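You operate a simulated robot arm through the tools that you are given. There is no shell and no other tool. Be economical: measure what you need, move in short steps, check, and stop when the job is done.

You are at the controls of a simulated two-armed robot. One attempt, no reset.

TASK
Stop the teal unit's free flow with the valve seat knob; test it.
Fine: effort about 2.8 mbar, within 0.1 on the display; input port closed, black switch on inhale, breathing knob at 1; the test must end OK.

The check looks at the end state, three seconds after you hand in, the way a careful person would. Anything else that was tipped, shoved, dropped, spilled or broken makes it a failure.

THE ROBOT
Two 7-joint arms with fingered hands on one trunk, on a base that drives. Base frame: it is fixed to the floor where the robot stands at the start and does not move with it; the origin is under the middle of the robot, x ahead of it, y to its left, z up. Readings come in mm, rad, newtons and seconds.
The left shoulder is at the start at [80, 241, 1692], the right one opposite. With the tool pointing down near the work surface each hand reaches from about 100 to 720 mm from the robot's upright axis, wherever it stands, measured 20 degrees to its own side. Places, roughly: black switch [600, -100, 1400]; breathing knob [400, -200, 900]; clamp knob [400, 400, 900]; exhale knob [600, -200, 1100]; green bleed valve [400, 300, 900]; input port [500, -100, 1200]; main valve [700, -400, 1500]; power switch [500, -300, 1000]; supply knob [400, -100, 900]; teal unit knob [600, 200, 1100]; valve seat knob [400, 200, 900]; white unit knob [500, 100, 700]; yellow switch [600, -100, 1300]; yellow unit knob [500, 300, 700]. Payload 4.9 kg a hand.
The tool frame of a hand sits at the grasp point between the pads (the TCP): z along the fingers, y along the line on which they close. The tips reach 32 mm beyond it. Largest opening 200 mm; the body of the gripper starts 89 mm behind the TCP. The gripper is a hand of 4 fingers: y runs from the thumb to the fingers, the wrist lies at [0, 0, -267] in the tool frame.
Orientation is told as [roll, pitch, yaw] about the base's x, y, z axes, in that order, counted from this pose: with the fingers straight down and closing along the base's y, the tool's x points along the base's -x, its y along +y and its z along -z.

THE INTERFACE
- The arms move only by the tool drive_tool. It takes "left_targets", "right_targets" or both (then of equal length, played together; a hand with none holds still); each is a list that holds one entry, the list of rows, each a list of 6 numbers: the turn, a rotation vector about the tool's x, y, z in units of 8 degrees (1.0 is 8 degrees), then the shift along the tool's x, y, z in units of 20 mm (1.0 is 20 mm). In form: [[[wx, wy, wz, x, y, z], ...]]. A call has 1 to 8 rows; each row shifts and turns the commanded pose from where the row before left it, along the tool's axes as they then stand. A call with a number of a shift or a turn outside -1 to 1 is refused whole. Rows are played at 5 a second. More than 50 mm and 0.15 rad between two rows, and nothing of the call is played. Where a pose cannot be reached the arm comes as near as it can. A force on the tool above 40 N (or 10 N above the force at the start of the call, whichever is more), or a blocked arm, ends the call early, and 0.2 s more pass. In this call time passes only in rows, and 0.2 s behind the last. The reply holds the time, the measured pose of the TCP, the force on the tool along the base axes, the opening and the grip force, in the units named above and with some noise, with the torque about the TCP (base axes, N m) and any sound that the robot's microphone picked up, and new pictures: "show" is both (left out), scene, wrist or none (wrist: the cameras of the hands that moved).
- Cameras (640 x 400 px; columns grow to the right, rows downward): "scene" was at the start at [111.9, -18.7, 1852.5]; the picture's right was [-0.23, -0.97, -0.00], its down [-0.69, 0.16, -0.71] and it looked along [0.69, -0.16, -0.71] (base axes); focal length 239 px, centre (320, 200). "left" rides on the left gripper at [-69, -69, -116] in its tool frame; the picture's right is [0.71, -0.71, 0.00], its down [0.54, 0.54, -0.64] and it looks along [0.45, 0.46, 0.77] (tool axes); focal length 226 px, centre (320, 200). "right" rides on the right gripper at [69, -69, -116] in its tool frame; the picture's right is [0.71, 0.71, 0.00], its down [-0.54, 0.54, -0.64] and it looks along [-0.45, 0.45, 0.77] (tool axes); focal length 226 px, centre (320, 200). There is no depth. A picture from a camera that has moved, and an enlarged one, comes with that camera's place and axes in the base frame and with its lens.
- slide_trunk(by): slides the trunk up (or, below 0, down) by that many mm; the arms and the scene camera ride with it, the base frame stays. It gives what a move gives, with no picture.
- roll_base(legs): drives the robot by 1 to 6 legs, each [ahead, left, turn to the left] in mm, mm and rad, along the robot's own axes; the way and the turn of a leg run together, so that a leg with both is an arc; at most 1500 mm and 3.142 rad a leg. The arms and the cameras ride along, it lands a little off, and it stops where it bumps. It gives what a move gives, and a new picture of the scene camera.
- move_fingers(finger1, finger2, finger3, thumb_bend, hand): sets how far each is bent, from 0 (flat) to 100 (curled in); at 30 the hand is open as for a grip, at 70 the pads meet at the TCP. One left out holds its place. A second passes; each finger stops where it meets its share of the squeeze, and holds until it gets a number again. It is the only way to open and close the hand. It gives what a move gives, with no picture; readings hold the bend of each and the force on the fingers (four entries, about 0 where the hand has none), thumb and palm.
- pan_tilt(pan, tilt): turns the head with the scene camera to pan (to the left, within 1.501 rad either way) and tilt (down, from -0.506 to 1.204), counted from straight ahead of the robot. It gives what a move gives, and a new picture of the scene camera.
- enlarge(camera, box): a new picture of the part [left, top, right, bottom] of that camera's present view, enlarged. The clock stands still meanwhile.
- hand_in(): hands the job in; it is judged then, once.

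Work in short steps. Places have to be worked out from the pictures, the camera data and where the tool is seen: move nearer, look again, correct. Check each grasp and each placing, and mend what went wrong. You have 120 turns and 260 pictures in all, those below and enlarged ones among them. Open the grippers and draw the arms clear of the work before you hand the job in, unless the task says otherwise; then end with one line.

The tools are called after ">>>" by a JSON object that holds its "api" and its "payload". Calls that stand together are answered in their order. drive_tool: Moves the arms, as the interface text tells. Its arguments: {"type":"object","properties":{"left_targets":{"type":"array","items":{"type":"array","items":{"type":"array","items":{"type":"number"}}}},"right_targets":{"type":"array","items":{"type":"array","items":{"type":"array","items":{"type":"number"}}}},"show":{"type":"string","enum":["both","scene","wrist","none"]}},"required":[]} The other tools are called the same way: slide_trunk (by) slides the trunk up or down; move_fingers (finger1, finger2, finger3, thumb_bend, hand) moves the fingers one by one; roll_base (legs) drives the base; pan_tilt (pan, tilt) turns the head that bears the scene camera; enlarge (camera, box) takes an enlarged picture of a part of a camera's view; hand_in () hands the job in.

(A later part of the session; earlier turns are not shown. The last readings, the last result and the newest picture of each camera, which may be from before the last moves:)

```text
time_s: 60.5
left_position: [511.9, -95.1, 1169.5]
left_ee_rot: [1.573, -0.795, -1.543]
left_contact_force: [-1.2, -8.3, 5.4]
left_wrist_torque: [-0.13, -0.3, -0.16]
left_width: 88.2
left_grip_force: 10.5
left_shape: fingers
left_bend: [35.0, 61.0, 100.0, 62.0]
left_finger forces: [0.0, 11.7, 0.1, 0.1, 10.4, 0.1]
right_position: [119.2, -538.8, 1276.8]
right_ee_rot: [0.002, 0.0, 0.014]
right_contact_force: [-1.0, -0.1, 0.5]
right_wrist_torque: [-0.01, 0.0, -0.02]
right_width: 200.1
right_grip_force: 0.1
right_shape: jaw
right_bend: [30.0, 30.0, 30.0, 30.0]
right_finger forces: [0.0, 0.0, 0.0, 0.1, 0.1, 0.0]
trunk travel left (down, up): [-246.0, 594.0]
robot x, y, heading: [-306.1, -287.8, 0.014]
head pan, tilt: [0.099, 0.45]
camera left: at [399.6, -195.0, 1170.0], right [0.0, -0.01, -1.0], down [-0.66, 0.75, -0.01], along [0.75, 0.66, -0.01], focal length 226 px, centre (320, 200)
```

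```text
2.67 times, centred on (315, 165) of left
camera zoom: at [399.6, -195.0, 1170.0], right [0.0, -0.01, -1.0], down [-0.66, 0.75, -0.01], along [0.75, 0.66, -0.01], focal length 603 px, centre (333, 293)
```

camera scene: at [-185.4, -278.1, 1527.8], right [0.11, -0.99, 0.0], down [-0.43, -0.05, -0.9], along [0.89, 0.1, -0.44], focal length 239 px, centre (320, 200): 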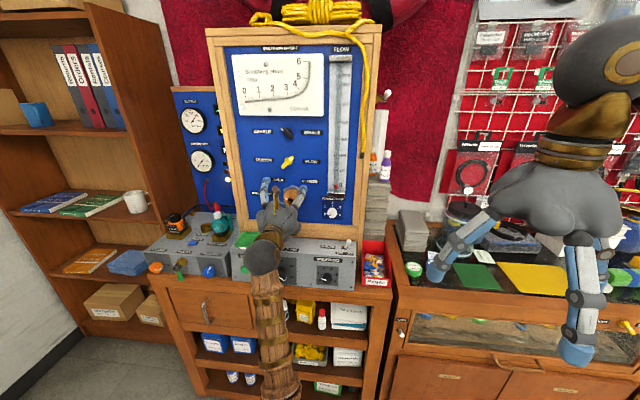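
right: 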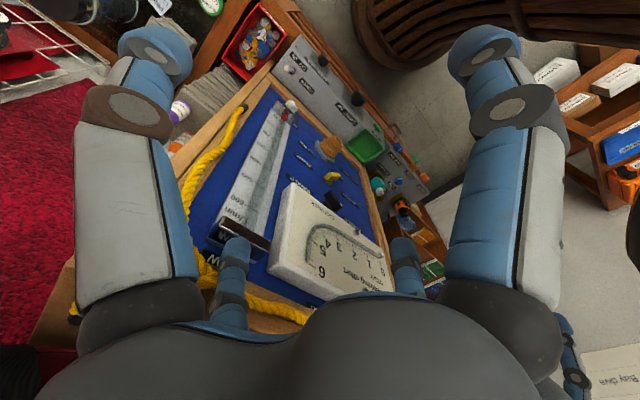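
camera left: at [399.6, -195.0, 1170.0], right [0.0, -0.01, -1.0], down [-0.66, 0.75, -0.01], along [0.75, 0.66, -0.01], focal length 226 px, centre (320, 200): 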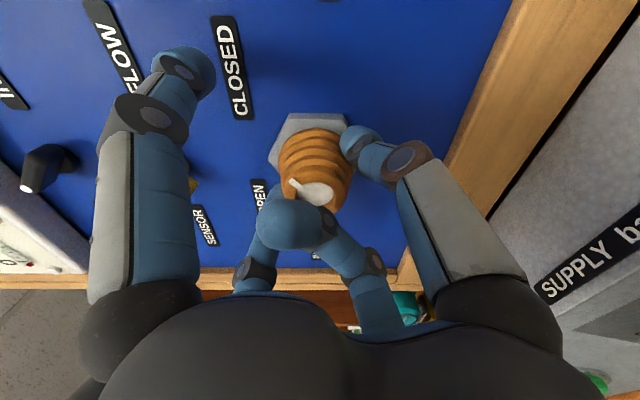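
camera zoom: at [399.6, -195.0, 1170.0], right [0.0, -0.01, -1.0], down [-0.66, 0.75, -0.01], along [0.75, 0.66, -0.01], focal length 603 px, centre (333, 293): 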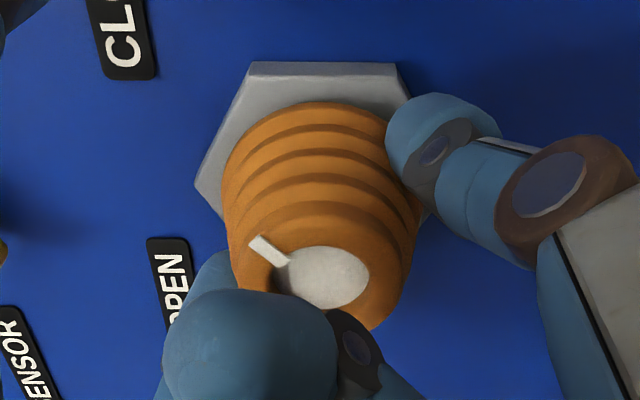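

The mark is ~39° right of up; CLOSED is ~45–48°. Turn another ~10°.

>>> {"api": "drive_tool", "payload": {"left_targets": [[[0, 0, 0.7, 0, 0, 0], [0, 0, 0.6, 0, 0, 0]]], "show": "none"}}

>>> {"api": "enlarge", "payload": {"camera": "left", "box": [230, 90, 400, 240]}}

>>> {"api": "enlarge", "payload": {"camera": "scene", "box": [165, 70, 385, 230]}}

```text
time_s: 61.1
left_position: [514.2, -95.2, 1169.8]
left_ee_rot: [1.572, -0.615, -1.543]
left_contact_force: [-2.7, -9.9, 5.0]
left_wrist_torque: [-0.26, -0.29, -0.24]
left_width: 87.5
left_grip_force: 11.6
left_shape: fingers
left_bend: [35.0, 61.0, 100.0, 63.0]
left_finger forces: [0.0, 11.8, 0.0, 0.0, 11.6, 0.0]
right_position: [120.3, -538.7, 1278.4]
right_ee_rot: [0.001, -0.001, 0.013]
right_contact_force: [-0.5, -0.2, 0.2]
right_wrist_torque: [0.0, 0.0, -0.01]
right_width: 200.0
right_grip_force: 0.0
right_shape: jaw
right_bend: [30.0, 30.0, 30.0, 30.0]
right_finger forces: [0.1, 0.0, 0.0, 0.0, 0.0, 0.1]
trunk travel left (down, up): [-246.0, 594.0]
robot x, y, heading: [-309.9, -288.6, 0.016]
head pan, tilt: [0.099, 0.45]
```

```text
2.67 times, centred on (315, 165) of left
camera zoom: at [399.2, -194.2, 1152.7], right [0.0, 0.17, -0.99], down [-0.66, 0.74, 0.13], along [0.75, 0.65, 0.11], focal length 603 px, centre (333, 293)
```

zoom: 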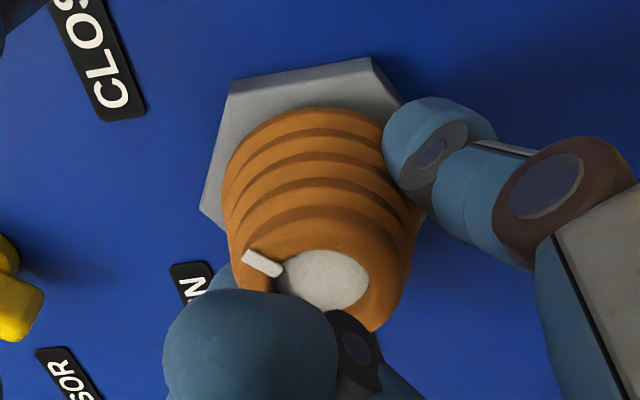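

```text
2.50 times, centred on (275, 150) of scene
camera zoom: at [-187.1, -279.8, 1527.9], right [0.11, -0.99, 0.0], down [-0.43, -0.05, -0.9], along [0.89, 0.1, -0.43], focal length 597 px, centre (432, 325)
```

zoom: 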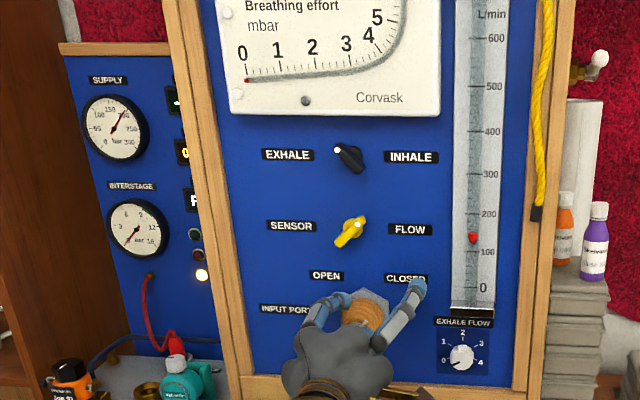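

The collar slipped at the end (mark unchanged): it's at its CLOSED stop. Release, retreat, roll back, and view.

>>> {"api": "move_fingers", "payload": {"hand": "left", "finger2": 47, "thumb_bend": 47}}

>>> {"api": "drive_tool", "payload": {"left_targets": [[[0, 0, 0, 0, 0, -1], [0, 0, 0, 0, 0, -1], [0, 0, -1, 0, 0, -1], [0, 0, -1, 0, 0, -1], [0, 0, -1, 0, 0, -1], [0, 0, -1, 0, 0, 0], [0, 0, -1, 0, 0, 0], [0, 0, -1, 0, 0, 0]]], "show": "none"}}

>>> {"api": "drive_tool", "payload": {"left_targets": [[[0, 0, -1, 0, 0, 0], [0, 0, -1, 0, 0, 0], [0, 0, -1, 0, 0, 0], [0, 0, -1, 0, 0, 0], [0, 0, -1, 0, 0, 0], [0, 0, -1, 0, 0, 0], [0, 0, -0.6, 0, 0, 0]]], "show": "wrist"}}

>>> {"api": "enlarge", "payload": {"camera": "scene", "box": [165, 70, 385, 230]}}

```text
time_s: 62.1
left_position: [514.4, -93.1, 1169.1]
left_ee_rot: [1.572, -0.614, -1.542]
left_contact_force: [-0.2, 0.3, -0.5]
left_wrist_torque: [-0.01, -0.02, 0.01]
left_width: 103.6
left_grip_force: 0.1
left_shape: fingers
left_bend: [35.0, 47.0, 100.0, 47.0]
left_finger forces: [0.1, 0.1, 0.0, 0.0, 0.0, 0.0]
right_position: [119.7, -537.1, 1277.8]
right_ee_rot: [0.0, -0.001, 0.013]
right_contact_force: [0.2, 1.0, -0.4]
right_wrist_torque: [0.02, 0.02, 0.01]
right_width: 199.9
right_grip_force: 0.0
right_shape: jaw
right_bend: [30.0, 30.0, 30.0, 30.0]
right_finger forces: [0.0, 0.1, 0.0, 0.0, 0.1, 0.0]
trunk travel left (down, up): [-246.0, 594.0]
robot x, y, heading: [-308.8, -288.6, 0.01]
head pan, tilt: [0.099, 0.45]
```

```text
time_s: 63.9
left_position: [412.8, -97.5, 1169.5]
left_ee_rot: [1.573, -1.454, -1.545]
left_contact_force: [-1.1, 0.1, 0.1]
left_wrist_torque: [0.01, -0.03, 0.0]
left_width: 103.4
left_grip_force: 0.1
left_shape: fingers
left_bend: [35.0, 47.0, 100.0, 47.0]
left_finger forces: [0.1, 0.0, 0.0, 0.0, 0.1, 0.0]
right_position: [119.1, -537.9, 1278.4]
right_ee_rot: [0.001, 0.0, 0.014]
right_contact_force: [0.1, 0.3, 0.3]
right_wrist_torque: [-0.03, 0.01, -0.01]
right_width: 199.7
right_grip_force: 0.1
right_shape: jaw
right_bend: [30.0, 30.0, 30.0, 30.0]
right_finger forces: [0.0, 0.0, 0.1, 0.1, 0.0, 0.0]
trunk travel left (down, up): [-246.0, 594.0]
robot x, y, heading: [-311.7, -289.9, 0.017]
head pan, tilt: [0.099, 0.45]
```

```text
time_s: 65.5
left_position: [413.4, -96.1, 1169.8]
left_ee_rot: [-1.571, -0.764, 1.598]
left_contact_force: [0.4, -1.0, 0.9]
left_wrist_torque: [0.0, 0.0, 0.0]
left_width: 103.4
left_grip_force: 0.0
left_shape: fingers
left_bend: [35.0, 47.0, 100.0, 47.0]
left_finger forces: [0.0, 0.1, 0.0, 0.0, 0.1, 0.0]
right_position: [119.8, -537.6, 1275.3]
right_ee_rot: [0.0, 0.0, 0.015]
right_contact_force: [-0.4, -0.7, 0.6]
right_wrist_torque: [0.01, 0.03, -0.01]
right_width: 199.9
right_grip_force: 0.0
right_shape: jaw
right_bend: [30.0, 30.0, 30.0, 30.0]
right_finger forces: [0.0, 0.1, 0.1, 0.0, 0.0, 0.0]
trunk travel left (down, up): [-246.0, 594.0]
robot x, y, heading: [-312.5, -292.5, 0.016]
head pan, tilt: [0.099, 0.45]
camera left: at [297.3, -97.1, 1266.1], right [0.03, -1.0, 0.02], down [-0.64, -0.03, -0.77], along [0.77, 0.01, -0.64], focal length 226 px, centre (320, 200)
```

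left: 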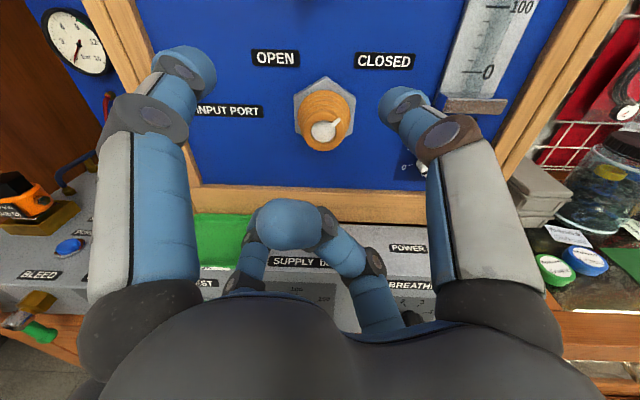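

```text
2.50 times, centred on (275, 150) of scene
camera zoom: at [-185.9, -278.0, 1527.8], right [0.11, -0.99, 0.0], down [-0.43, -0.05, -0.9], along [0.89, 0.1, -0.44], focal length 597 px, centre (432, 325)
```

zoom: 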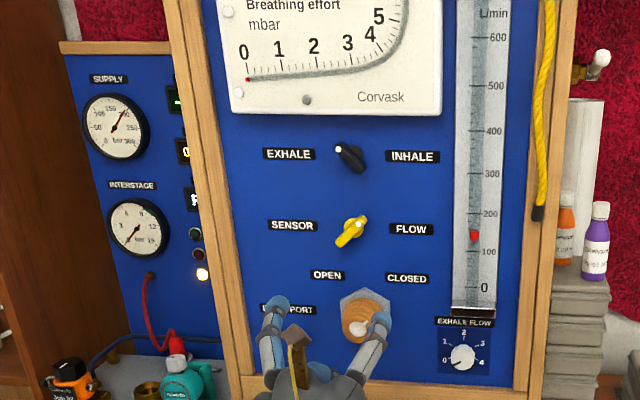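

Port is closed (mark upper-right, plug shut). Raise trunk 222 mm for the black switch.

>>> {"api": "slide_trunk", "payload": {"by": 222}}

>>> {"api": "enlarge", "payload": {"camera": "left", "box": [0, 0, 640, 400]}}

>>> {"api": "pan_tilt", "payload": {"pan": 0.1, "tilt": 0.75}}

```text
time_s: 67.8
left_position: [412.5, -95.9, 1391.6]
left_ee_rot: [-1.57, -0.769, 1.599]
left_contact_force: [-0.8, 0.1, 0.0]
left_wrist_torque: [-0.02, 0.01, 0.04]
left_width: 103.5
left_grip_force: 0.1
left_shape: fingers
left_bend: [35.0, 47.0, 100.0, 47.0]
left_finger forces: [0.0, 0.0, 0.1, 0.0, 0.0, 0.0]
right_position: [120.8, -537.4, 1499.0]
right_ee_rot: [0.0, 0.0, 0.013]
right_contact_force: [-0.3, 0.1, 0.0]
right_wrist_torque: [0.01, -0.01, 0.01]
right_width: 199.9
right_grip_force: 0.0
right_shape: jaw
right_bend: [30.0, 30.0, 30.0, 30.0]
right_finger forces: [0.1, 0.1, 0.0, 0.0, 0.1, 0.0]
trunk travel left (down, up): [-468.0, 372.0]
robot x, y, heading: [-312.9, -290.5, 0.015]
head pan, tilt: [0.099, 0.45]
```

```text
1.00 times, centred on (320, 200) of left (not enlarged: the box is as wide or as high as the picture)
camera zoom: at [297.4, -97.4, 1488.1], right [0.03, -1.0, 0.02], down [-0.64, -0.03, -0.77], along [0.77, 0.01, -0.64], focal length 226 px, centre (320, 200)
```

zoom: 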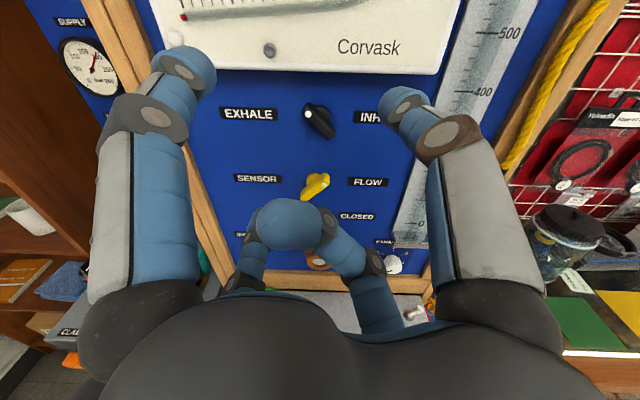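

```text
time_s: 68.6
left_position: [414.1, -96.5, 1391.6]
left_ee_rot: [-1.571, -0.767, 1.598]
left_contact_force: [-0.4, -0.4, 0.3]
left_wrist_torque: [0.02, -0.03, -0.01]
left_width: 103.2
left_grip_force: 0.1
left_shape: fingers
left_bend: [35.0, 47.0, 100.0, 47.0]
left_finger forces: [0.1, 0.0, 0.1, 0.0, 0.0, 0.0]
right_position: [119.4, -537.4, 1499.4]
right_ee_rot: [0.0, 0.001, 0.015]
right_contact_force: [0.9, -0.4, 0.3]
right_wrist_torque: [0.03, 0.01, 0.01]
right_width: 199.8
right_grip_force: 0.0
right_shape: jaw
right_bend: [30.0, 30.0, 30.0, 30.0]
right_finger forces: [0.1, 0.0, 0.0, 0.0, 0.0, 0.0]
trunk travel left (down, up): [-468.0, 372.0]
robot x, y, heading: [-308.4, -287.5, 0.018]
head pan, tilt: [0.099, 0.75]
camera scene: at [-194.8, -279.0, 1723.5], right [0.11, -0.99, 0.0], down [-0.68, -0.08, -0.73], along [0.73, 0.08, -0.68], focal length 239 px, centre (320, 200)
```

scene: 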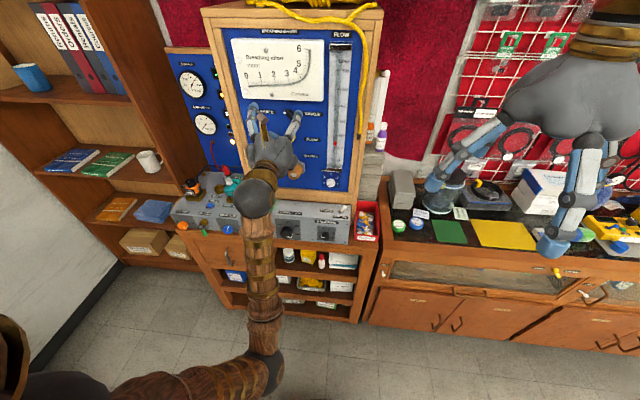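

Black switch ≈(570,−89,1388), bar with dot at upper-left; hand roll −45° matches. Set fingers, approach 110 mm.

>>> {"api": "move_fingers", "payload": {"hand": "left", "finger1": 50, "finger2": 56, "thumb_bend": 56}}

>>> {"api": "drive_tool", "payload": {"left_targets": [[[0, 0, 0, 0, 0, 1], [0, 0, 0, 0, 0, 1], [0, 0, 0, 0.1, 0.1, 1], [0, 0, 0, 0, 0, 1], [0, 0, 0, 0, 0, 1], [0, 0, 0, 0, 0, 0.4]]], "show": "wrist"}}

```text
time_s: 69.6
left_position: [412.6, -96.3, 1391.6]
left_ee_rot: [-1.57, -0.765, 1.599]
left_contact_force: [-0.3, -0.1, 0.3]
left_wrist_torque: [0.02, 0.04, -0.03]
left_width: 59.7
left_grip_force: 0.1
left_shape: fingers
left_bend: [50.0, 56.0, 100.0, 56.0]
left_finger forces: [0.0, 0.0, 0.1, 0.0, 0.0, 0.1]
right_position: [119.1, -537.3, 1501.0]
right_ee_rot: [-0.003, -0.001, 0.015]
right_contact_force: [0.6, -0.4, 0.8]
right_wrist_torque: [0.0, 0.03, -0.01]
right_width: 199.9
right_grip_force: 0.1
right_shape: jaw
right_bend: [30.0, 30.0, 30.0, 30.0]
right_finger forces: [0.0, 0.1, 0.0, 0.1, 0.0, 0.0]
trunk travel left (down, up): [-468.0, 372.0]
robot x, y, heading: [-306.9, -289.0, 0.015]
head pan, tilt: [0.099, 0.75]
```

```text
time_s: 71.0
left_position: [521.4, -94.5, 1389.4]
left_ee_rot: [-1.571, -0.767, 1.598]
left_contact_force: [0.3, 0.4, -0.3]
left_wrist_torque: [0.0, 0.03, 0.01]
left_width: 59.6
left_grip_force: 0.1
left_shape: fingers
left_bend: [50.0, 56.0, 100.0, 56.0]
left_finger forces: [0.0, 0.0, 0.0, 0.0, 0.0, 0.0]
right_position: [120.4, -537.9, 1499.7]
right_ee_rot: [0.001, 0.002, 0.013]
right_contact_force: [0.2, 0.6, 0.6]
right_wrist_torque: [-0.02, -0.01, 0.0]
right_width: 199.8
right_grip_force: 0.0
right_shape: jaw
right_bend: [30.0, 30.0, 30.0, 30.0]
right_finger forces: [0.0, 0.1, 0.0, 0.0, 0.0, 0.0]
trunk travel left (down, up): [-468.0, 372.0]
robot x, y, heading: [-306.8, -287.2, 0.021]
head pan, tilt: [0.099, 0.75]
camera left: at [404.8, -94.8, 1485.2], right [0.03, -1.0, 0.02], down [-0.64, -0.03, -0.77], along [0.77, 0.01, -0.64], focal length 226 px, centre (320, 200)
```

left: 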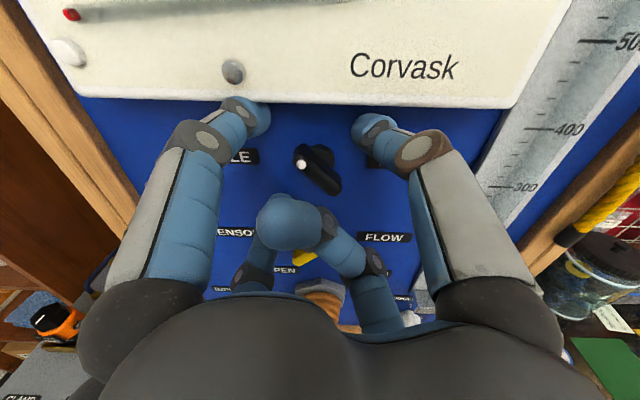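

Aligned. Advance 22 mm and close thumb and finger2 on the bar.

>>> {"api": "drive_tool", "payload": {"left_targets": [[[0, 0, 0, 0, 0.1, 0.6], [0, 0, 0, 0, 0, 0.5]]], "show": "none"}}

>>> {"api": "move_fingers", "payload": {"hand": "left", "finger2": 72, "thumb_bend": 72}}

>>> {"api": "drive_tool", "payload": {"left_targets": [[[0, 0, 1, 0, 0, 0], [0, 0, 1, 0, 0, 0], [0, 0, 1, 0, 0, 0], [0, 0, 1, 0, 0, 0], [0, 0, 1, 0, 0, 0]]], "show": "wrist"}}

```text
time_s: 71.5
left_position: [526.7, -94.2, 1391.8]
left_ee_rot: [-1.579, -0.767, 1.6]
left_contact_force: [-26.4, -2.1, -4.0]
left_wrist_torque: [-0.18, -0.89, -0.29]
left_width: 58.6
left_grip_force: 13.4
left_shape: fingers
left_bend: [51.0, 56.0, 100.0, 56.0]
left_finger forces: [9.2, 0.0, 0.0, 0.0, 17.6, 0.1]
right_position: [118.2, -538.0, 1499.9]
right_ee_rot: [-0.001, -0.003, 0.013]
right_contact_force: [0.4, -0.2, 0.5]
right_wrist_torque: [-0.05, 0.03, -0.01]
right_width: 200.0
right_grip_force: 0.1
right_shape: jaw
right_bend: [30.0, 30.0, 30.0, 30.0]
right_finger forces: [0.0, 0.0, 0.0, 0.1, 0.0, 0.0]
trunk travel left (down, up): [-468.0, 372.0]
robot x, y, heading: [-312.3, -288.7, 0.014]
head pan, tilt: [0.099, 0.75]
stopped in row 2 (left hand): the force on the tool passed its limit at 48 N (the readings are from after the stop); the commanded pose is now the measured one
```

```text
time_s: 72.5
left_position: [529.5, -93.9, 1391.1]
left_ee_rot: [-1.579, -0.767, 1.601]
left_contact_force: [-13.7, -0.9, -4.0]
left_wrist_torque: [-0.26, -0.83, 0.8]
left_width: 44.0
left_grip_force: 15.9
left_shape: fingers
left_bend: [51.0, 68.0, 100.0, 69.0]
left_finger forces: [20.7, 5.0, 0.1, 0.1, 5.9, 0.0]
right_position: [117.5, -536.3, 1500.5]
right_ee_rot: [0.0, -0.001, 0.015]
right_contact_force: [0.1, -0.3, -0.3]
right_wrist_torque: [0.0, 0.01, -0.03]
right_width: 199.8
right_grip_force: 0.0
right_shape: jaw
right_bend: [30.0, 30.0, 30.0, 30.0]
right_finger forces: [0.1, 0.0, 0.0, 0.0, 0.0, 0.0]
trunk travel left (down, up): [-468.0, 372.0]
robot x, y, heading: [-311.7, -286.8, 0.019]
head pan, tilt: [0.099, 0.75]
```

```text
time_s: 73.7
left_position: [529.2, -92.1, 1389.9]
left_ee_rot: [-1.603, -1.466, 1.631]
left_contact_force: [-15.5, 4.2, -9.0]
left_wrist_torque: [-0.81, -0.82, 0.46]
left_width: 41.9
left_grip_force: 16.7
left_shape: fingers
left_bend: [58.0, 68.0, 100.0, 68.0]
left_finger forces: [20.2, 4.8, 0.1, 0.0, 8.2, 0.1]
right_position: [118.4, -535.4, 1500.5]
right_ee_rot: [-0.002, -0.002, 0.017]
right_contact_force: [-0.1, 0.5, 0.8]
right_wrist_torque: [0.0, 0.01, 0.05]
right_width: 199.9
right_grip_force: 0.2
right_shape: jaw
right_bend: [30.0, 30.0, 30.0, 30.0]
right_finger forces: [0.0, 0.0, 0.1, 0.0, 0.0, 0.0]
trunk travel left (down, up): [-468.0, 372.0]
robot x, y, heading: [-309.7, -287.0, 0.015]
head pan, tilt: [0.099, 0.75]
camera left: at [414.0, -155.8, 1464.0], right [0.02, -0.78, -0.63], down [-0.65, 0.47, -0.6], along [0.76, 0.42, -0.5], focal length 226 px, centre (320, 200)
```

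left: 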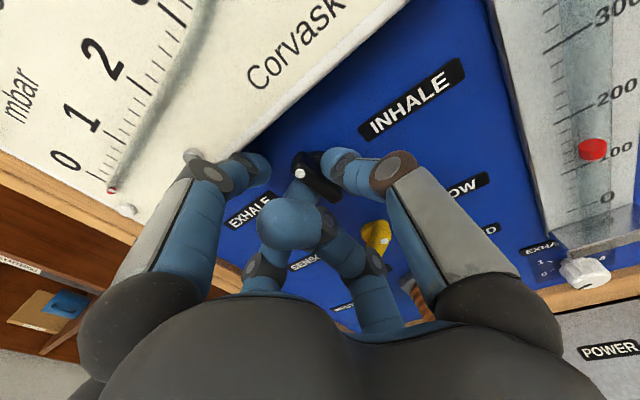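

The bar turned to pointing up. Finger1 rubs the gauge housing, so I'll back off 8 mm (still gripping), lift finger1 back, and continue.

>>> {"api": "drive_tool", "payload": {"left_targets": [[[0, 0, 0, 0, 0, -0.4]]], "show": "none"}}

>>> {"api": "move_fingers", "payload": {"hand": "left", "finger1": 5}}

>>> {"api": "drive_tool", "payload": {"left_targets": [[[0, 0, 1, 0, 0, 0], [0, 0, 1, 0, 0, 0], [0, 0, 1, 0, 0, 0]]], "show": "wrist"}}

```text
time_s: 74.1
left_position: [524.3, -93.6, 1388.2]
left_ee_rot: [-1.577, -1.464, 1.601]
left_contact_force: [-0.6, 4.8, -8.3]
left_wrist_torque: [-0.39, -0.26, 0.12]
left_width: 29.3
left_grip_force: 11.4
left_shape: fingers
left_bend: [58.0, 68.0, 100.0, 69.0]
left_finger forces: [12.9, 4.4, 0.0, 0.1, 5.3, 0.0]
right_position: [121.5, -535.5, 1499.0]
right_ee_rot: [0.001, 0.002, 0.014]
right_contact_force: [-0.5, 0.8, 0.2]
right_wrist_torque: [0.02, 0.01, -0.04]
right_width: 200.0
right_grip_force: 0.0
right_shape: jaw
right_bend: [30.0, 30.0, 30.0, 30.0]
right_finger forces: [0.1, 0.0, 0.1, 0.0, 0.1, 0.0]
trunk travel left (down, up): [-468.0, 372.0]
robot x, y, heading: [-310.2, -292.8, 0.012]
head pan, tilt: [0.099, 0.75]
```

```text
time_s: 75.1
left_position: [523.9, -94.2, 1387.9]
left_ee_rot: [-1.585, -1.463, 1.609]
left_contact_force: [0.3, 2.3, -10.2]
left_wrist_torque: [-0.3, -0.21, 0.07]
left_width: 29.0
left_grip_force: 10.8
left_shape: fingers
left_bend: [60.0, 68.0, 100.0, 69.0]
left_finger forces: [13.4, 4.6, 0.0, 0.0, 5.1, 0.0]
right_position: [121.9, -537.3, 1498.9]
right_ee_rot: [0.0, 0.002, 0.014]
right_contact_force: [1.0, 0.0, -0.8]
right_wrist_torque: [0.01, 0.0, 0.0]
right_width: 199.9
right_grip_force: 0.1
right_shape: jaw
right_bend: [30.0, 30.0, 30.0, 30.0]
right_finger forces: [0.1, 0.1, 0.1, 0.0, 0.0, 0.0]
trunk travel left (down, up): [-468.0, 372.0]
robot x, y, heading: [-312.9, -287.5, 0.012]
head pan, tilt: [0.099, 0.75]
```

```text
time_s: 75.9
left_position: [523.2, -92.4, 1388.8]
left_ee_rot: [1.577, -1.257, -1.552]
left_contact_force: [-1.5, 3.7, -8.7]
left_wrist_torque: [-0.14, -0.28, -0.02]
left_width: 28.0
left_grip_force: 10.6
left_shape: fingers
left_bend: [60.0, 68.0, 100.0, 69.0]
left_finger forces: [11.1, 4.7, 0.0, 0.1, 4.9, 0.0]
right_position: [120.7, -536.1, 1500.0]
right_ee_rot: [-0.001, 0.001, 0.015]
right_contact_force: [-0.1, -0.1, 0.7]
right_wrist_torque: [0.0, -0.01, -0.01]
right_width: 200.1
right_grip_force: 0.1
right_shape: jaw
right_bend: [30.0, 30.0, 30.0, 30.0]
right_finger forces: [0.0, 0.0, 0.1, 0.0, 0.0, 0.0]
trunk travel left (down, up): [-468.0, 372.0]
robot x, y, heading: [-308.5, -284.4, 0.017]
head pan, tilt: [0.099, 0.75]
camera left: at [409.6, -181.6, 1431.4], right [0.01, -0.45, -0.89], down [-0.66, 0.67, -0.35], along [0.75, 0.59, -0.29], focal length 226 px, centre (320, 200)
```

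left: 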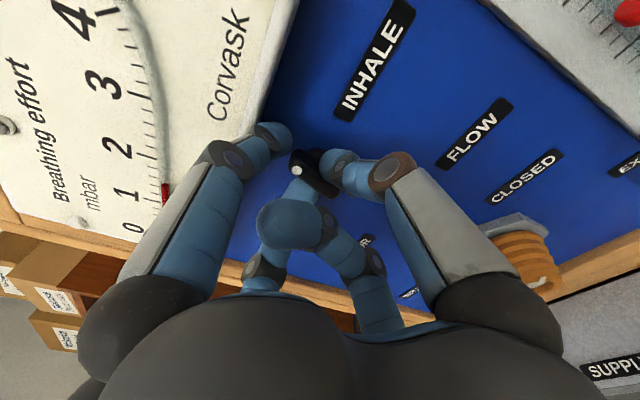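

The gauge needle has risen (~0.6) — inhale is engaging. Turn 24° more.

>>> {"api": "drive_tool", "payload": {"left_targets": [[[0, 0, 1, 0, 0, 0], [0, 0, 1, 0, 0, 0], [0, 0, 1, 0, 0, 0]]], "show": "wrist"}}

```text
time_s: 76.7
left_position: [523.7, -92.2, 1388.7]
left_ee_rot: [1.575, -0.837, -1.548]
left_contact_force: [-0.6, 6.7, -7.7]
left_wrist_torque: [0.18, 0.04, 0.07]
left_width: 45.5
left_grip_force: 9.9
left_shape: fingers
left_bend: [52.0, 67.0, 100.0, 69.0]
left_finger forces: [8.9, 7.5, 0.0, 0.0, 4.1, 0.0]
right_position: [121.2, -536.1, 1498.9]
right_ee_rot: [-0.002, 0.001, 0.014]
right_contact_force: [0.2, -0.1, -0.9]
right_wrist_torque: [-0.01, 0.0, 0.01]
right_width: 200.0
right_grip_force: 0.1
right_shape: jaw
right_bend: [30.0, 30.0, 30.0, 30.0]
right_finger forces: [0.1, 0.0, 0.0, 0.0, 0.1, 0.1]
trunk travel left (down, up): [-468.0, 372.0]
robot x, y, heading: [-311.7, -288.9, 0.012]
head pan, tilt: [0.099, 0.75]
camera left: at [410.1, -192.0, 1392.0], right [0.0, -0.05, -1.0], down [-0.66, 0.75, -0.04], along [0.75, 0.66, -0.03], focal length 226 px, centre (320, 200)
```

left: 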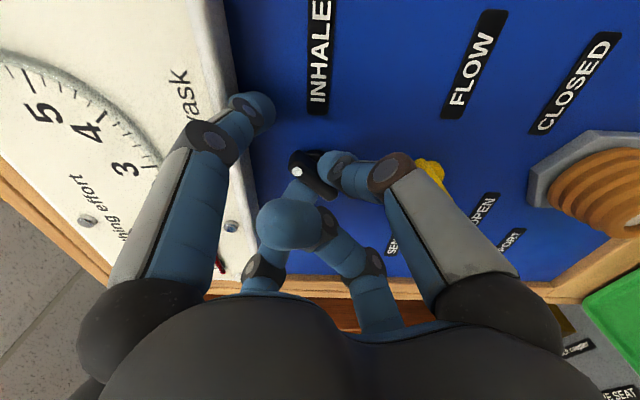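

Dot is now upper-right (INHALE). Relax finger1 inward, release, and retreat to inspect.

>>> {"api": "move_fingers", "payload": {"hand": "left", "finger1": 58, "finger2": 57, "thumb_bend": 57}}

>>> {"api": "drive_tool", "payload": {"left_targets": [[[0, 0, 0, 0, 0, -1], [0, 0, 0, 0, 0, -1], [0, 0, 0, 0, 0, -1], [0, 0, 0, 0, 0, -1], [0, 0, -1, 0, 0, -1], [0, 0, -1, 0, 0, -1], [0, 0, -1, 0, 0, -1], [0, 0, -1, 0, 0, -0.5]]], "show": "both"}}

>>> {"api": "enlarge", "payload": {"camera": "scene", "box": [165, 20, 385, 190]}}

```text
time_s: 77.7
left_position: [522.1, -95.1, 1387.8]
left_ee_rot: [1.576, -0.837, -1.55]
left_contact_force: [-0.4, 0.2, -0.1]
left_wrist_torque: [0.0, 0.02, -0.02]
left_width: 45.7
left_grip_force: 0.1
left_shape: fingers
left_bend: [57.0, 56.0, 100.0, 56.0]
left_finger forces: [0.0, 0.0, 0.1, 0.1, 0.0, 0.0]
right_position: [119.5, -538.1, 1499.0]
right_ee_rot: [0.002, 0.001, 0.012]
right_contact_force: [0.7, 0.4, -0.1]
right_wrist_torque: [-0.01, -0.01, -0.01]
right_width: 199.7
right_grip_force: 0.0
right_shape: jaw
right_bend: [30.0, 30.0, 30.0, 30.0]
right_finger forces: [0.0, 0.0, 0.0, 0.0, 0.0, 0.0]
trunk travel left (down, up): [-468.0, 372.0]
robot x, y, heading: [-311.1, -286.5, 0.012]
head pan, tilt: [0.099, 0.75]
```

```text
time_s: 79.5
left_position: [373.5, -99.4, 1389.5]
left_ee_rot: [1.588, -1.4, -1.563]
left_contact_force: [-0.2, 0.7, -0.1]
left_wrist_torque: [0.01, -0.01, -0.01]
left_width: 45.7
left_grip_force: 0.1
left_shape: fingers
left_bend: [57.0, 56.0, 100.0, 56.0]
left_finger forces: [0.0, 0.0, 0.0, 0.1, 0.1, 0.1]
right_position: [119.8, -536.7, 1500.4]
right_ee_rot: [0.0, 0.001, 0.014]
right_contact_force: [-1.1, 0.2, -0.6]
right_wrist_torque: [0.02, 0.01, 0.01]
right_width: 199.9
right_grip_force: 0.1
right_shape: jaw
right_bend: [30.0, 30.0, 30.0, 30.0]
right_finger forces: [0.0, 0.0, 0.0, 0.1, 0.0, 0.0]
trunk travel left (down, up): [-468.0, 372.0]
robot x, y, heading: [-311.6, -288.4, 0.011]
head pan, tilt: [0.099, 0.75]
camera scene: at [-195.5, -279.1, 1723.4], right [0.11, -0.99, 0.0], down [-0.68, -0.08, -0.73], along [0.73, 0.08, -0.68], focal length 239 px, centre (320, 200)
camera left: at [258.2, -180.8, 1444.6], right [0.02, -0.58, -0.82], down [-0.66, 0.61, -0.44], along [0.75, 0.54, -0.37], focal length 226 px, centre (320, 200)
```

scene: 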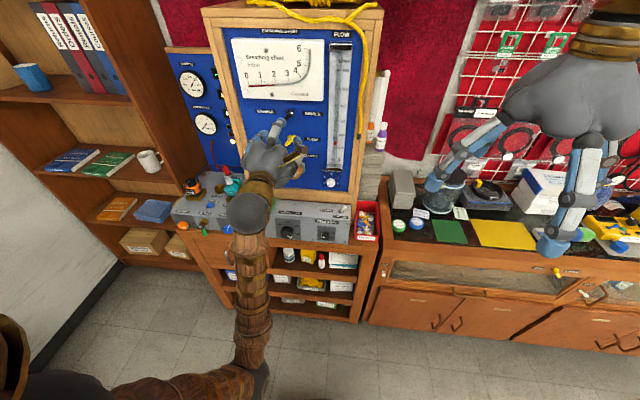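
left: 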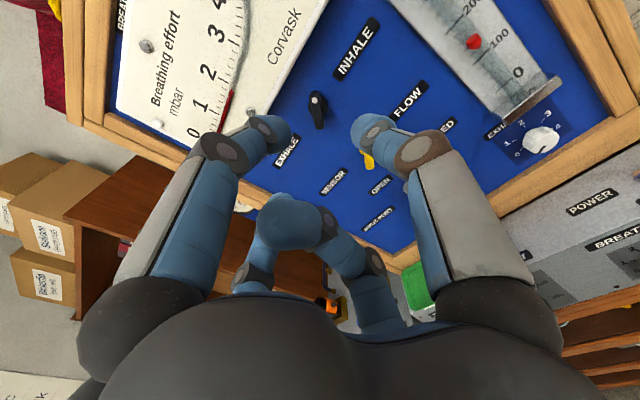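

```text
2.35 times, centred on (275, 105) of scene
camera zoom: at [-195.5, -279.1, 1723.4], right [0.11, -0.99, 0.0], down [-0.68, -0.08, -0.73], along [0.73, 0.08, -0.68], focal length 562 px, centre (426, 424)
```

zoom: 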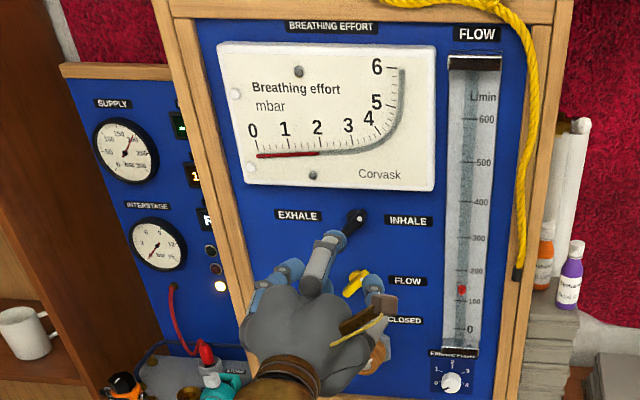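

Switch on INHALE, gauge live at ~1.9–2.0 mbar. Return to the valve seat knob: back 70, left 300, trunk down 468.

>>> {"api": "roll_base", "payload": {"legs": [[-75, 0, 0], [0, 300, 0]]}}

>>> {"api": "slide_trunk", "payload": {"by": -468}}

>>> {"api": "pan_tilt", "payload": {"pan": 0.0, "tilt": 0.3}}

>>> {"api": "enlarge", "payload": {"camera": "left", "box": [0, 0, 640, 400]}}

```text
time_s: 82.2
left_position: [295.9, 199.5, 1389.7]
left_ee_rot: [1.588, -1.397, -1.566]
left_contact_force: [0.6, -0.2, 0.4]
left_wrist_torque: [0.0, -0.02, 0.03]
left_width: 45.7
left_grip_force: 0.0
left_shape: fingers
left_bend: [57.0, 56.0, 100.0, 56.0]
left_finger forces: [0.0, 0.0, 0.1, 0.0, 0.0, 0.0]
right_position: [40.1, -238.2, 1499.9]
right_ee_rot: [0.002, 0.002, 0.011]
right_contact_force: [0.4, -0.6, 0.2]
right_wrist_torque: [0.01, 0.0, 0.02]
right_width: 199.9
right_grip_force: 0.1
right_shape: jaw
right_bend: [30.0, 30.0, 30.0, 30.0]
right_finger forces: [0.0, 0.1, 0.1, 0.1, 0.0, 0.0]
trunk travel left (down, up): [-468.0, 372.0]
robot x, y, heading: [-386.0, 14.6, 0.006]
head pan, tilt: [0.099, 0.75]
camera scene: at [-272.8, 20.6, 1723.4], right [0.11, -0.99, 0.0], down [-0.68, -0.07, -0.73], along [0.73, 0.08, -0.68], focal length 239 px, centre (320, 200)
```

scene: 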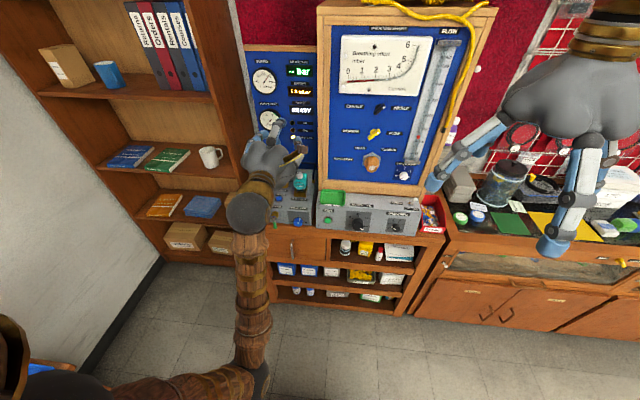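

```text
refused: -468 is not a number from -400 to 400
```

```text
time_s: 83.1
left_position: [296.0, 203.4, 1390.0]
left_ee_rot: [1.586, -1.399, -1.567]
left_contact_force: [-0.2, -0.5, 0.2]
left_wrist_torque: [0.01, -0.01, 0.03]
left_width: 45.9
left_grip_force: 0.1
left_shape: fingers
left_bend: [57.0, 56.0, 100.0, 56.0]
left_finger forces: [0.0, 0.1, 0.0, 0.1, 0.1, 0.0]
right_position: [41.6, -235.7, 1499.4]
right_ee_rot: [0.001, -0.002, 0.012]
right_contact_force: [-1.0, 0.8, 0.7]
right_wrist_torque: [-0.03, -0.02, 0.02]
right_width: 199.9
right_grip_force: 0.1
right_shape: jaw
right_bend: [30.0, 30.0, 30.0, 30.0]
right_finger forces: [0.0, 0.0, 0.0, 0.1, 0.0, 0.0]
trunk travel left (down, up): [-468.0, 372.0]
robot x, y, heading: [-388.8, 12.8, 0.009]
head pan, tilt: [0.0, 0.3]
camera scene: at [-262.0, 16.1, 1763.7], right [0.01, -1.0, 0.0], down [-0.3, 0.0, -0.95], along [0.95, 0.01, -0.3], focal length 239 px, centre (320, 200)
```

scene: 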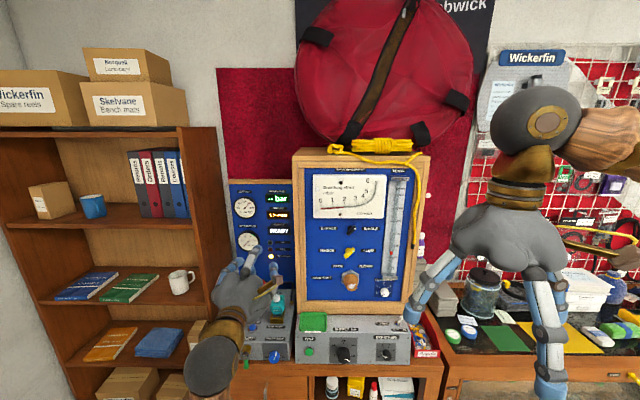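

```text
1.00 times, centred on (320, 200) of left (not enlarged: the box is as wide or as high as the picture)
camera zoom: at [181.2, 120.8, 1444.3], right [0.01, -0.57, -0.82], down [-0.65, 0.61, -0.44], along [0.76, 0.54, -0.37], focal length 226 px, centre (320, 200)
```

zoom: 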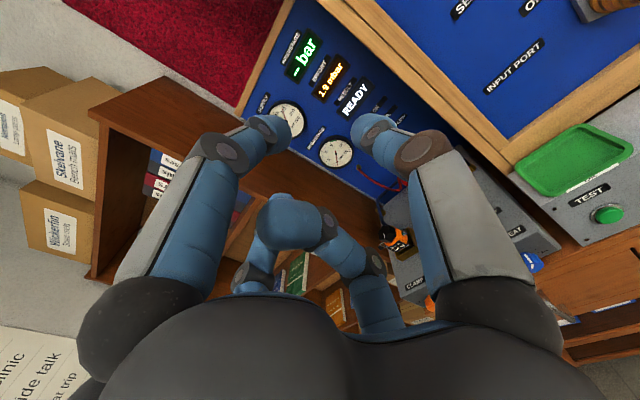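

Display shows EFFORT 1.9 mbar, live. Lower the trunk in two slides, then set fingers and roll −32°.

>>> {"api": "slide_trunk", "payload": {"by": -400}}

>>> {"api": "slide_trunk", "payload": {"by": -68}}

>>> {"api": "move_fingers", "payload": {"hand": "left", "finger1": 35, "finger2": 54, "thumb_bend": 54}}

>>> {"api": "drive_tool", "payload": {"left_targets": [[[0, 0, -1, 0.45, 0, 0.2], [0, 0, -1, 0, 0, 0.5], [0, 0, -1, 0, 0, 0.8], [0, 0, -1, 0, 0, 0.8]]], "show": "both"}}

```text
time_s: 86.9
left_position: [296.5, 201.7, 989.7]
left_ee_rot: [1.591, -1.398, -1.567]
left_contact_force: [0.1, -0.2, 1.1]
left_wrist_torque: [-0.01, 0.01, 0.03]
left_width: 45.9
left_grip_force: 0.0
left_shape: fingers
left_bend: [57.0, 56.0, 100.0, 56.0]
left_finger forces: [0.0, 0.0, 0.0, 0.0, 0.0, 0.0]
right_position: [40.3, -236.1, 1099.4]
right_ee_rot: [0.001, 0.0, 0.009]
right_contact_force: [-0.1, 0.7, 0.1]
right_wrist_torque: [-0.01, 0.02, 0.01]
right_width: 199.8
right_grip_force: 0.0
right_shape: jaw
right_bend: [30.0, 30.0, 30.0, 30.0]
right_finger forces: [0.0, 0.0, 0.1, 0.0, 0.0, 0.0]
trunk travel left (down, up): [-68.0, 772.0]
robot x, y, heading: [-388.7, 15.8, 0.01]
head pan, tilt: [0.0, 0.3]
```

```text
time_s: 88.0
left_position: [296.0, 201.4, 921.9]
left_ee_rot: [1.591, -1.399, -1.569]
left_contact_force: [-0.7, -0.3, 0.2]
left_wrist_torque: [0.01, 0.03, -0.02]
left_width: 46.0
left_grip_force: 0.0
left_shape: fingers
left_bend: [57.0, 56.0, 100.0, 56.0]
left_finger forces: [0.0, 0.0, 0.0, 0.0, 0.1, 0.0]
right_position: [41.2, -236.2, 1032.0]
right_ee_rot: [0.0, 0.0, 0.011]
right_contact_force: [0.3, 0.8, 0.1]
right_wrist_torque: [-0.02, -0.01, 0.0]
right_width: 199.6
right_grip_force: 0.0
right_shape: jaw
right_bend: [30.0, 30.0, 30.0, 30.0]
right_finger forces: [0.0, 0.0, 0.1, 0.0, 0.0, 0.0]
trunk travel left (down, up): [0.0, 840.0]
robot x, y, heading: [-388.7, 15.9, 0.011]
head pan, tilt: [0.0, 0.3]
```

```text
time_s: 89.0
left_position: [295.9, 201.6, 921.0]
left_ee_rot: [1.588, -1.398, -1.568]
left_contact_force: [-0.3, 0.8, 0.1]
left_wrist_torque: [-0.01, 0.0, 0.01]
left_width: 94.0
left_grip_force: 0.1
left_shape: fingers
left_bend: [35.0, 54.0, 100.0, 54.0]
left_finger forces: [0.0, 0.0, 0.1, 0.0, 0.0, 0.0]
right_position: [41.2, -235.9, 1030.8]
right_ee_rot: [0.002, -0.001, 0.013]
right_contact_force: [0.5, -0.2, -0.4]
right_wrist_torque: [-0.01, -0.05, -0.01]
right_width: 199.9
right_grip_force: 0.0
right_shape: jaw
right_bend: [30.0, 30.0, 30.0, 30.0]
right_finger forces: [0.0, 0.0, 0.0, 0.0, 0.1, 0.0]
trunk travel left (down, up): [0.0, 840.0]
robot x, y, heading: [-386.5, 13.6, 0.011]
head pan, tilt: [0.0, 0.3]
```

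```text
time_s: 90.0
left_position: [340.7, 203.3, 911.6]
left_ee_rot: [-1.579, -1.183, 1.602]
left_contact_force: [0.3, -0.9, 1.0]
left_wrist_torque: [-0.02, 0.0, -0.02]
left_width: 93.9
left_grip_force: 0.0
left_shape: fingers
left_bend: [35.0, 54.0, 100.0, 54.0]
left_finger forces: [0.0, 0.0, 0.1, 0.0, 0.0, 0.0]
right_position: [41.7, -235.6, 1031.3]
right_ee_rot: [0.0, 0.0, 0.013]
right_contact_force: [0.6, -0.1, 0.0]
right_wrist_torque: [0.0, 0.01, 0.01]
right_width: 199.7
right_grip_force: 0.1
right_shape: jaw
right_bend: [30.0, 30.0, 30.0, 30.0]
right_finger forces: [0.0, 0.0, 0.1, 0.0, 0.1, 0.0]
trunk travel left (down, up): [0.0, 840.0]
robot x, y, heading: [-386.3, 12.9, 0.013]
head pan, tilt: [0.0, 0.3]
camera scene: at [-261.7, 15.1, 1295.7], right [0.01, -1.0, 0.0], down [-0.3, 0.0, -0.96], along [0.96, 0.01, -0.3], focal length 239 px, centre (320, 200)
camera left: at [225.8, 164.0, 1001.2], right [0.02, -0.92, -0.39], down [-0.65, 0.28, -0.71], along [0.76, 0.26, -0.59], focal length 226 px, centre (320, 200)
```

scene: 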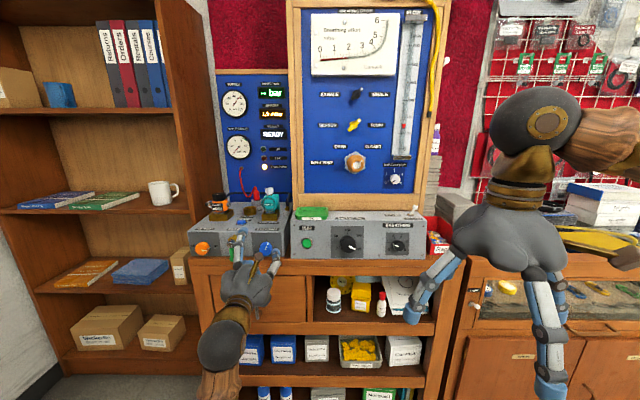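
left: 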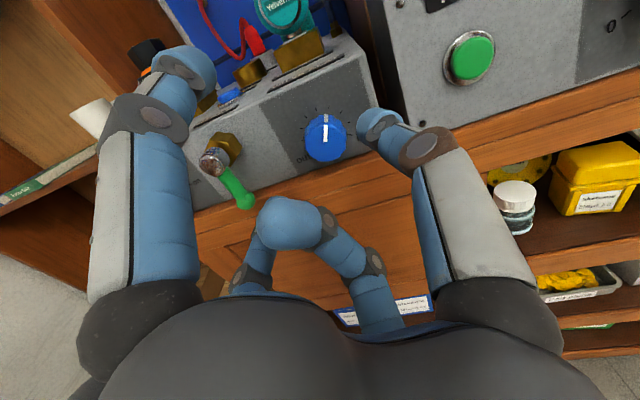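

Aligned. Advance to x≈402 with a 4 mm shift right.

>>> {"api": "drive_tool", "payload": {"left_targets": [[[0, 0, 0, 0.08, -0.2, 1], [0, 0, 0, 0, 0, 1], [0, 0, 0, 0, 0, 0.6], [0, 0, 0, 0, 0, 0.45]]], "show": "wrist"}}

```text
time_s: 91.0
left_position: [401.6, 200.4, 913.2]
left_ee_rot: [-1.579, -1.185, 1.598]
left_contact_force: [0.3, -0.5, 0.0]
left_wrist_torque: [-0.01, -0.01, 0.0]
left_width: 93.9
left_grip_force: 0.1
left_shape: fingers
left_bend: [35.0, 54.0, 100.0, 54.0]
left_finger forces: [0.0, 0.0, 0.0, 0.1, 0.0, 0.0]
right_position: [40.6, -235.8, 1030.5]
right_ee_rot: [0.0, 0.002, 0.014]
right_contact_force: [0.3, 0.4, 0.2]
right_wrist_torque: [-0.03, 0.01, 0.03]
right_width: 199.9
right_grip_force: 0.1
right_shape: jaw
right_bend: [30.0, 30.0, 30.0, 30.0]
right_finger forces: [0.0, 0.1, 0.0, 0.1, 0.0, 0.0]
trunk travel left (down, up): [0.0, 840.0]
robot x, y, heading: [-390.5, 14.3, 0.012]
head pan, tilt: [0.0, 0.3]
camera left: at [286.5, 161.1, 1001.8], right [0.02, -0.92, -0.39], down [-0.65, 0.28, -0.71], along [0.76, 0.27, -0.59], focal length 226 px, centre (320, 200)
```

left: 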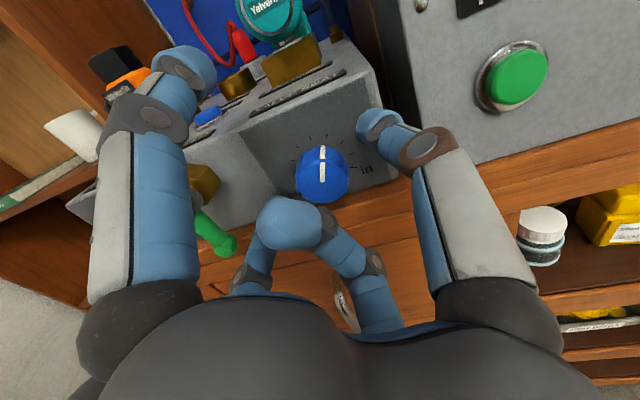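

Good. Grip and turn clockwise 16°, then read the display.

>>> {"api": "move_fingers", "payload": {"hand": "left", "finger2": 67, "thumb_bend": 67}}

>>> {"api": "drive_tool", "payload": {"left_targets": [[[0, 0, 1, 0, 0, 0], [0, 0, 1, 0, 0, 0]]], "show": "none"}}

>>> {"api": "enlarge", "payload": {"camera": "scene", "box": [210, 60, 300, 180]}}

```text
time_s: 92.0
left_position: [401.3, 199.4, 913.2]
left_ee_rot: [-1.583, -1.186, 1.599]
left_contact_force: [-1.0, -2.8, 2.7]
left_wrist_torque: [0.01, -0.07, -0.02]
left_width: 86.2
left_grip_force: 7.3
left_shape: fingers
left_bend: [35.0, 63.0, 100.0, 64.0]
left_finger forces: [0.0, 5.8, 0.1, 0.1, 9.0, 0.1]
right_position: [41.8, -236.9, 1030.5]
right_ee_rot: [0.0, -0.002, 0.012]
right_contact_force: [0.1, -0.9, -0.4]
right_wrist_torque: [-0.01, 0.01, 0.03]
right_width: 199.5
right_grip_force: 0.1
right_shape: jaw
right_bend: [30.0, 30.0, 30.0, 30.0]
right_finger forces: [0.0, 0.1, 0.0, 0.0, 0.0, 0.1]
trunk travel left (down, up): [0.0, 840.0]
robot x, y, heading: [-389.2, 13.3, 0.015]
head pan, tilt: [0.0, 0.3]
```

```text
time_s: 92.6
left_position: [401.9, 200.0, 913.1]
left_ee_rot: [-1.612, -1.467, 1.632]
left_contact_force: [-3.7, -3.1, 2.5]
left_wrist_torque: [-0.03, -0.07, -0.13]
left_width: 86.0
left_grip_force: 8.1
left_shape: fingers
left_bend: [35.0, 63.0, 100.0, 64.0]
left_finger forces: [0.1, 6.2, 0.0, 0.0, 10.2, 0.0]
right_position: [40.3, -236.5, 1031.5]
right_ee_rot: [0.001, -0.001, 0.01]
right_contact_force: [-0.2, -0.3, -0.6]
right_wrist_torque: [-0.01, -0.01, -0.01]
right_width: 200.0
right_grip_force: 0.0
right_shape: jaw
right_bend: [30.0, 30.0, 30.0, 30.0]
right_finger forces: [0.1, 0.0, 0.0, 0.0, 0.0, 0.1]
trunk travel left (down, up): [0.0, 840.0]
robot x, y, heading: [-386.4, 11.7, 0.01]
head pan, tilt: [0.0, 0.3]
```

```text
3.33 times, centred on (255, 120) of scene
camera zoom: at [-262.7, 14.6, 1295.9], right [0.01, -1.0, 0.0], down [-0.3, 0.0, -0.96], along [0.96, 0.01, -0.3], focal length 796 px, centre (537, 467)
```

zoom: 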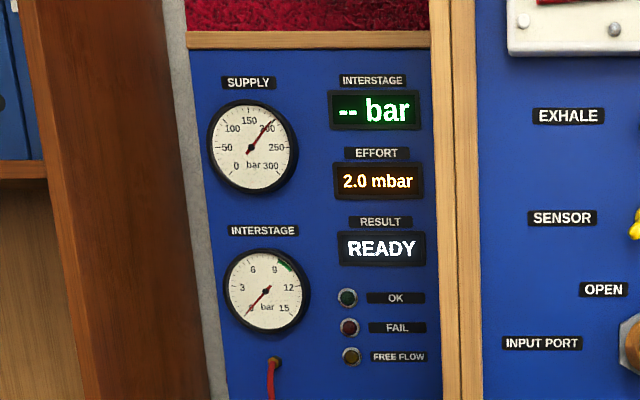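

FREE FLOW lamp is off; effort 2.0 (may lag). Turn 24° more.

>>> {"api": "drive_tool", "payload": {"left_targets": [[[0, 0, 1, 0, 0, 0], [0, 0, 1, 0, 0, 0], [0, 0, 1, 0, 0, 0], [0, 0, 0, 0, 0, 0], [0, 0, 0, 0, 0, 0], [0, 0, 0, 0, 0, 0]]], "show": "none"}}

>>> {"api": "enlarge", "payload": {"camera": "scene", "box": [210, 60, 300, 180]}}

>>> {"api": "enlarge", "payload": {"camera": "left", "box": [160, 40, 480, 300]}}

```text
time_s: 94.0
left_position: [402.7, 199.4, 915.0]
left_ee_rot: [1.58, -1.255, -1.56]
left_contact_force: [-6.4, -5.8, -0.6]
left_wrist_torque: [-0.02, 0.03, -0.21]
left_width: 85.8
left_grip_force: 8.7
left_shape: fingers
left_bend: [35.0, 63.0, 100.0, 64.0]
left_finger forces: [0.0, 6.1, 0.1, 0.0, 11.5, 0.1]
right_position: [40.5, -237.4, 1030.5]
right_ee_rot: [0.001, 0.0, 0.01]
right_contact_force: [0.7, 0.4, -0.5]
right_wrist_torque: [0.0, -0.01, -0.01]
right_width: 200.0
right_grip_force: 0.0
right_shape: jaw
right_bend: [30.0, 30.0, 30.0, 30.0]
right_finger forces: [0.0, 0.0, 0.0, 0.1, 0.0, 0.1]
trunk travel left (down, up): [0.0, 840.0]
robot x, y, heading: [-391.6, 10.2, 0.01]
head pan, tilt: [0.0, 0.3]
```

```text
3.33 times, centred on (255, 120) of scene
camera zoom: at [-262.6, 14.6, 1295.8], right [0.01, -1.0, 0.0], down [-0.3, 0.0, -0.96], along [0.96, 0.01, -0.3], focal length 796 px, centre (537, 467)
```

zoom: 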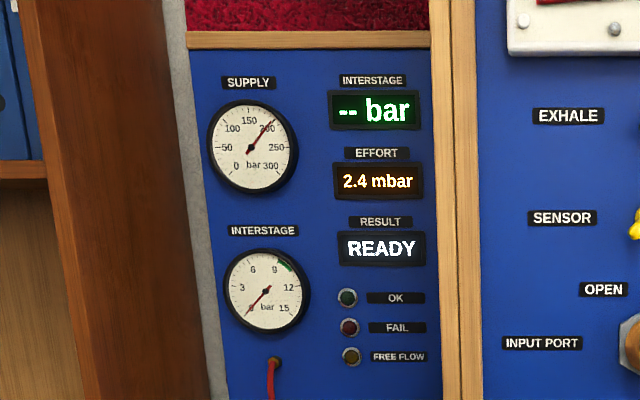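

```text
1.54 times, centred on (320, 170) of left
camera zoom: at [287.8, 110.9, 956.7], right [0.01, -0.45, -0.89], down [-0.66, 0.67, -0.35], along [0.76, 0.59, -0.29], focal length 348 px, centre (320, 246)
```

zoom: 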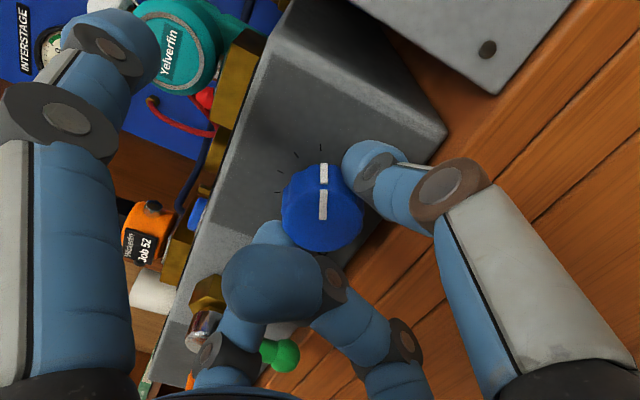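

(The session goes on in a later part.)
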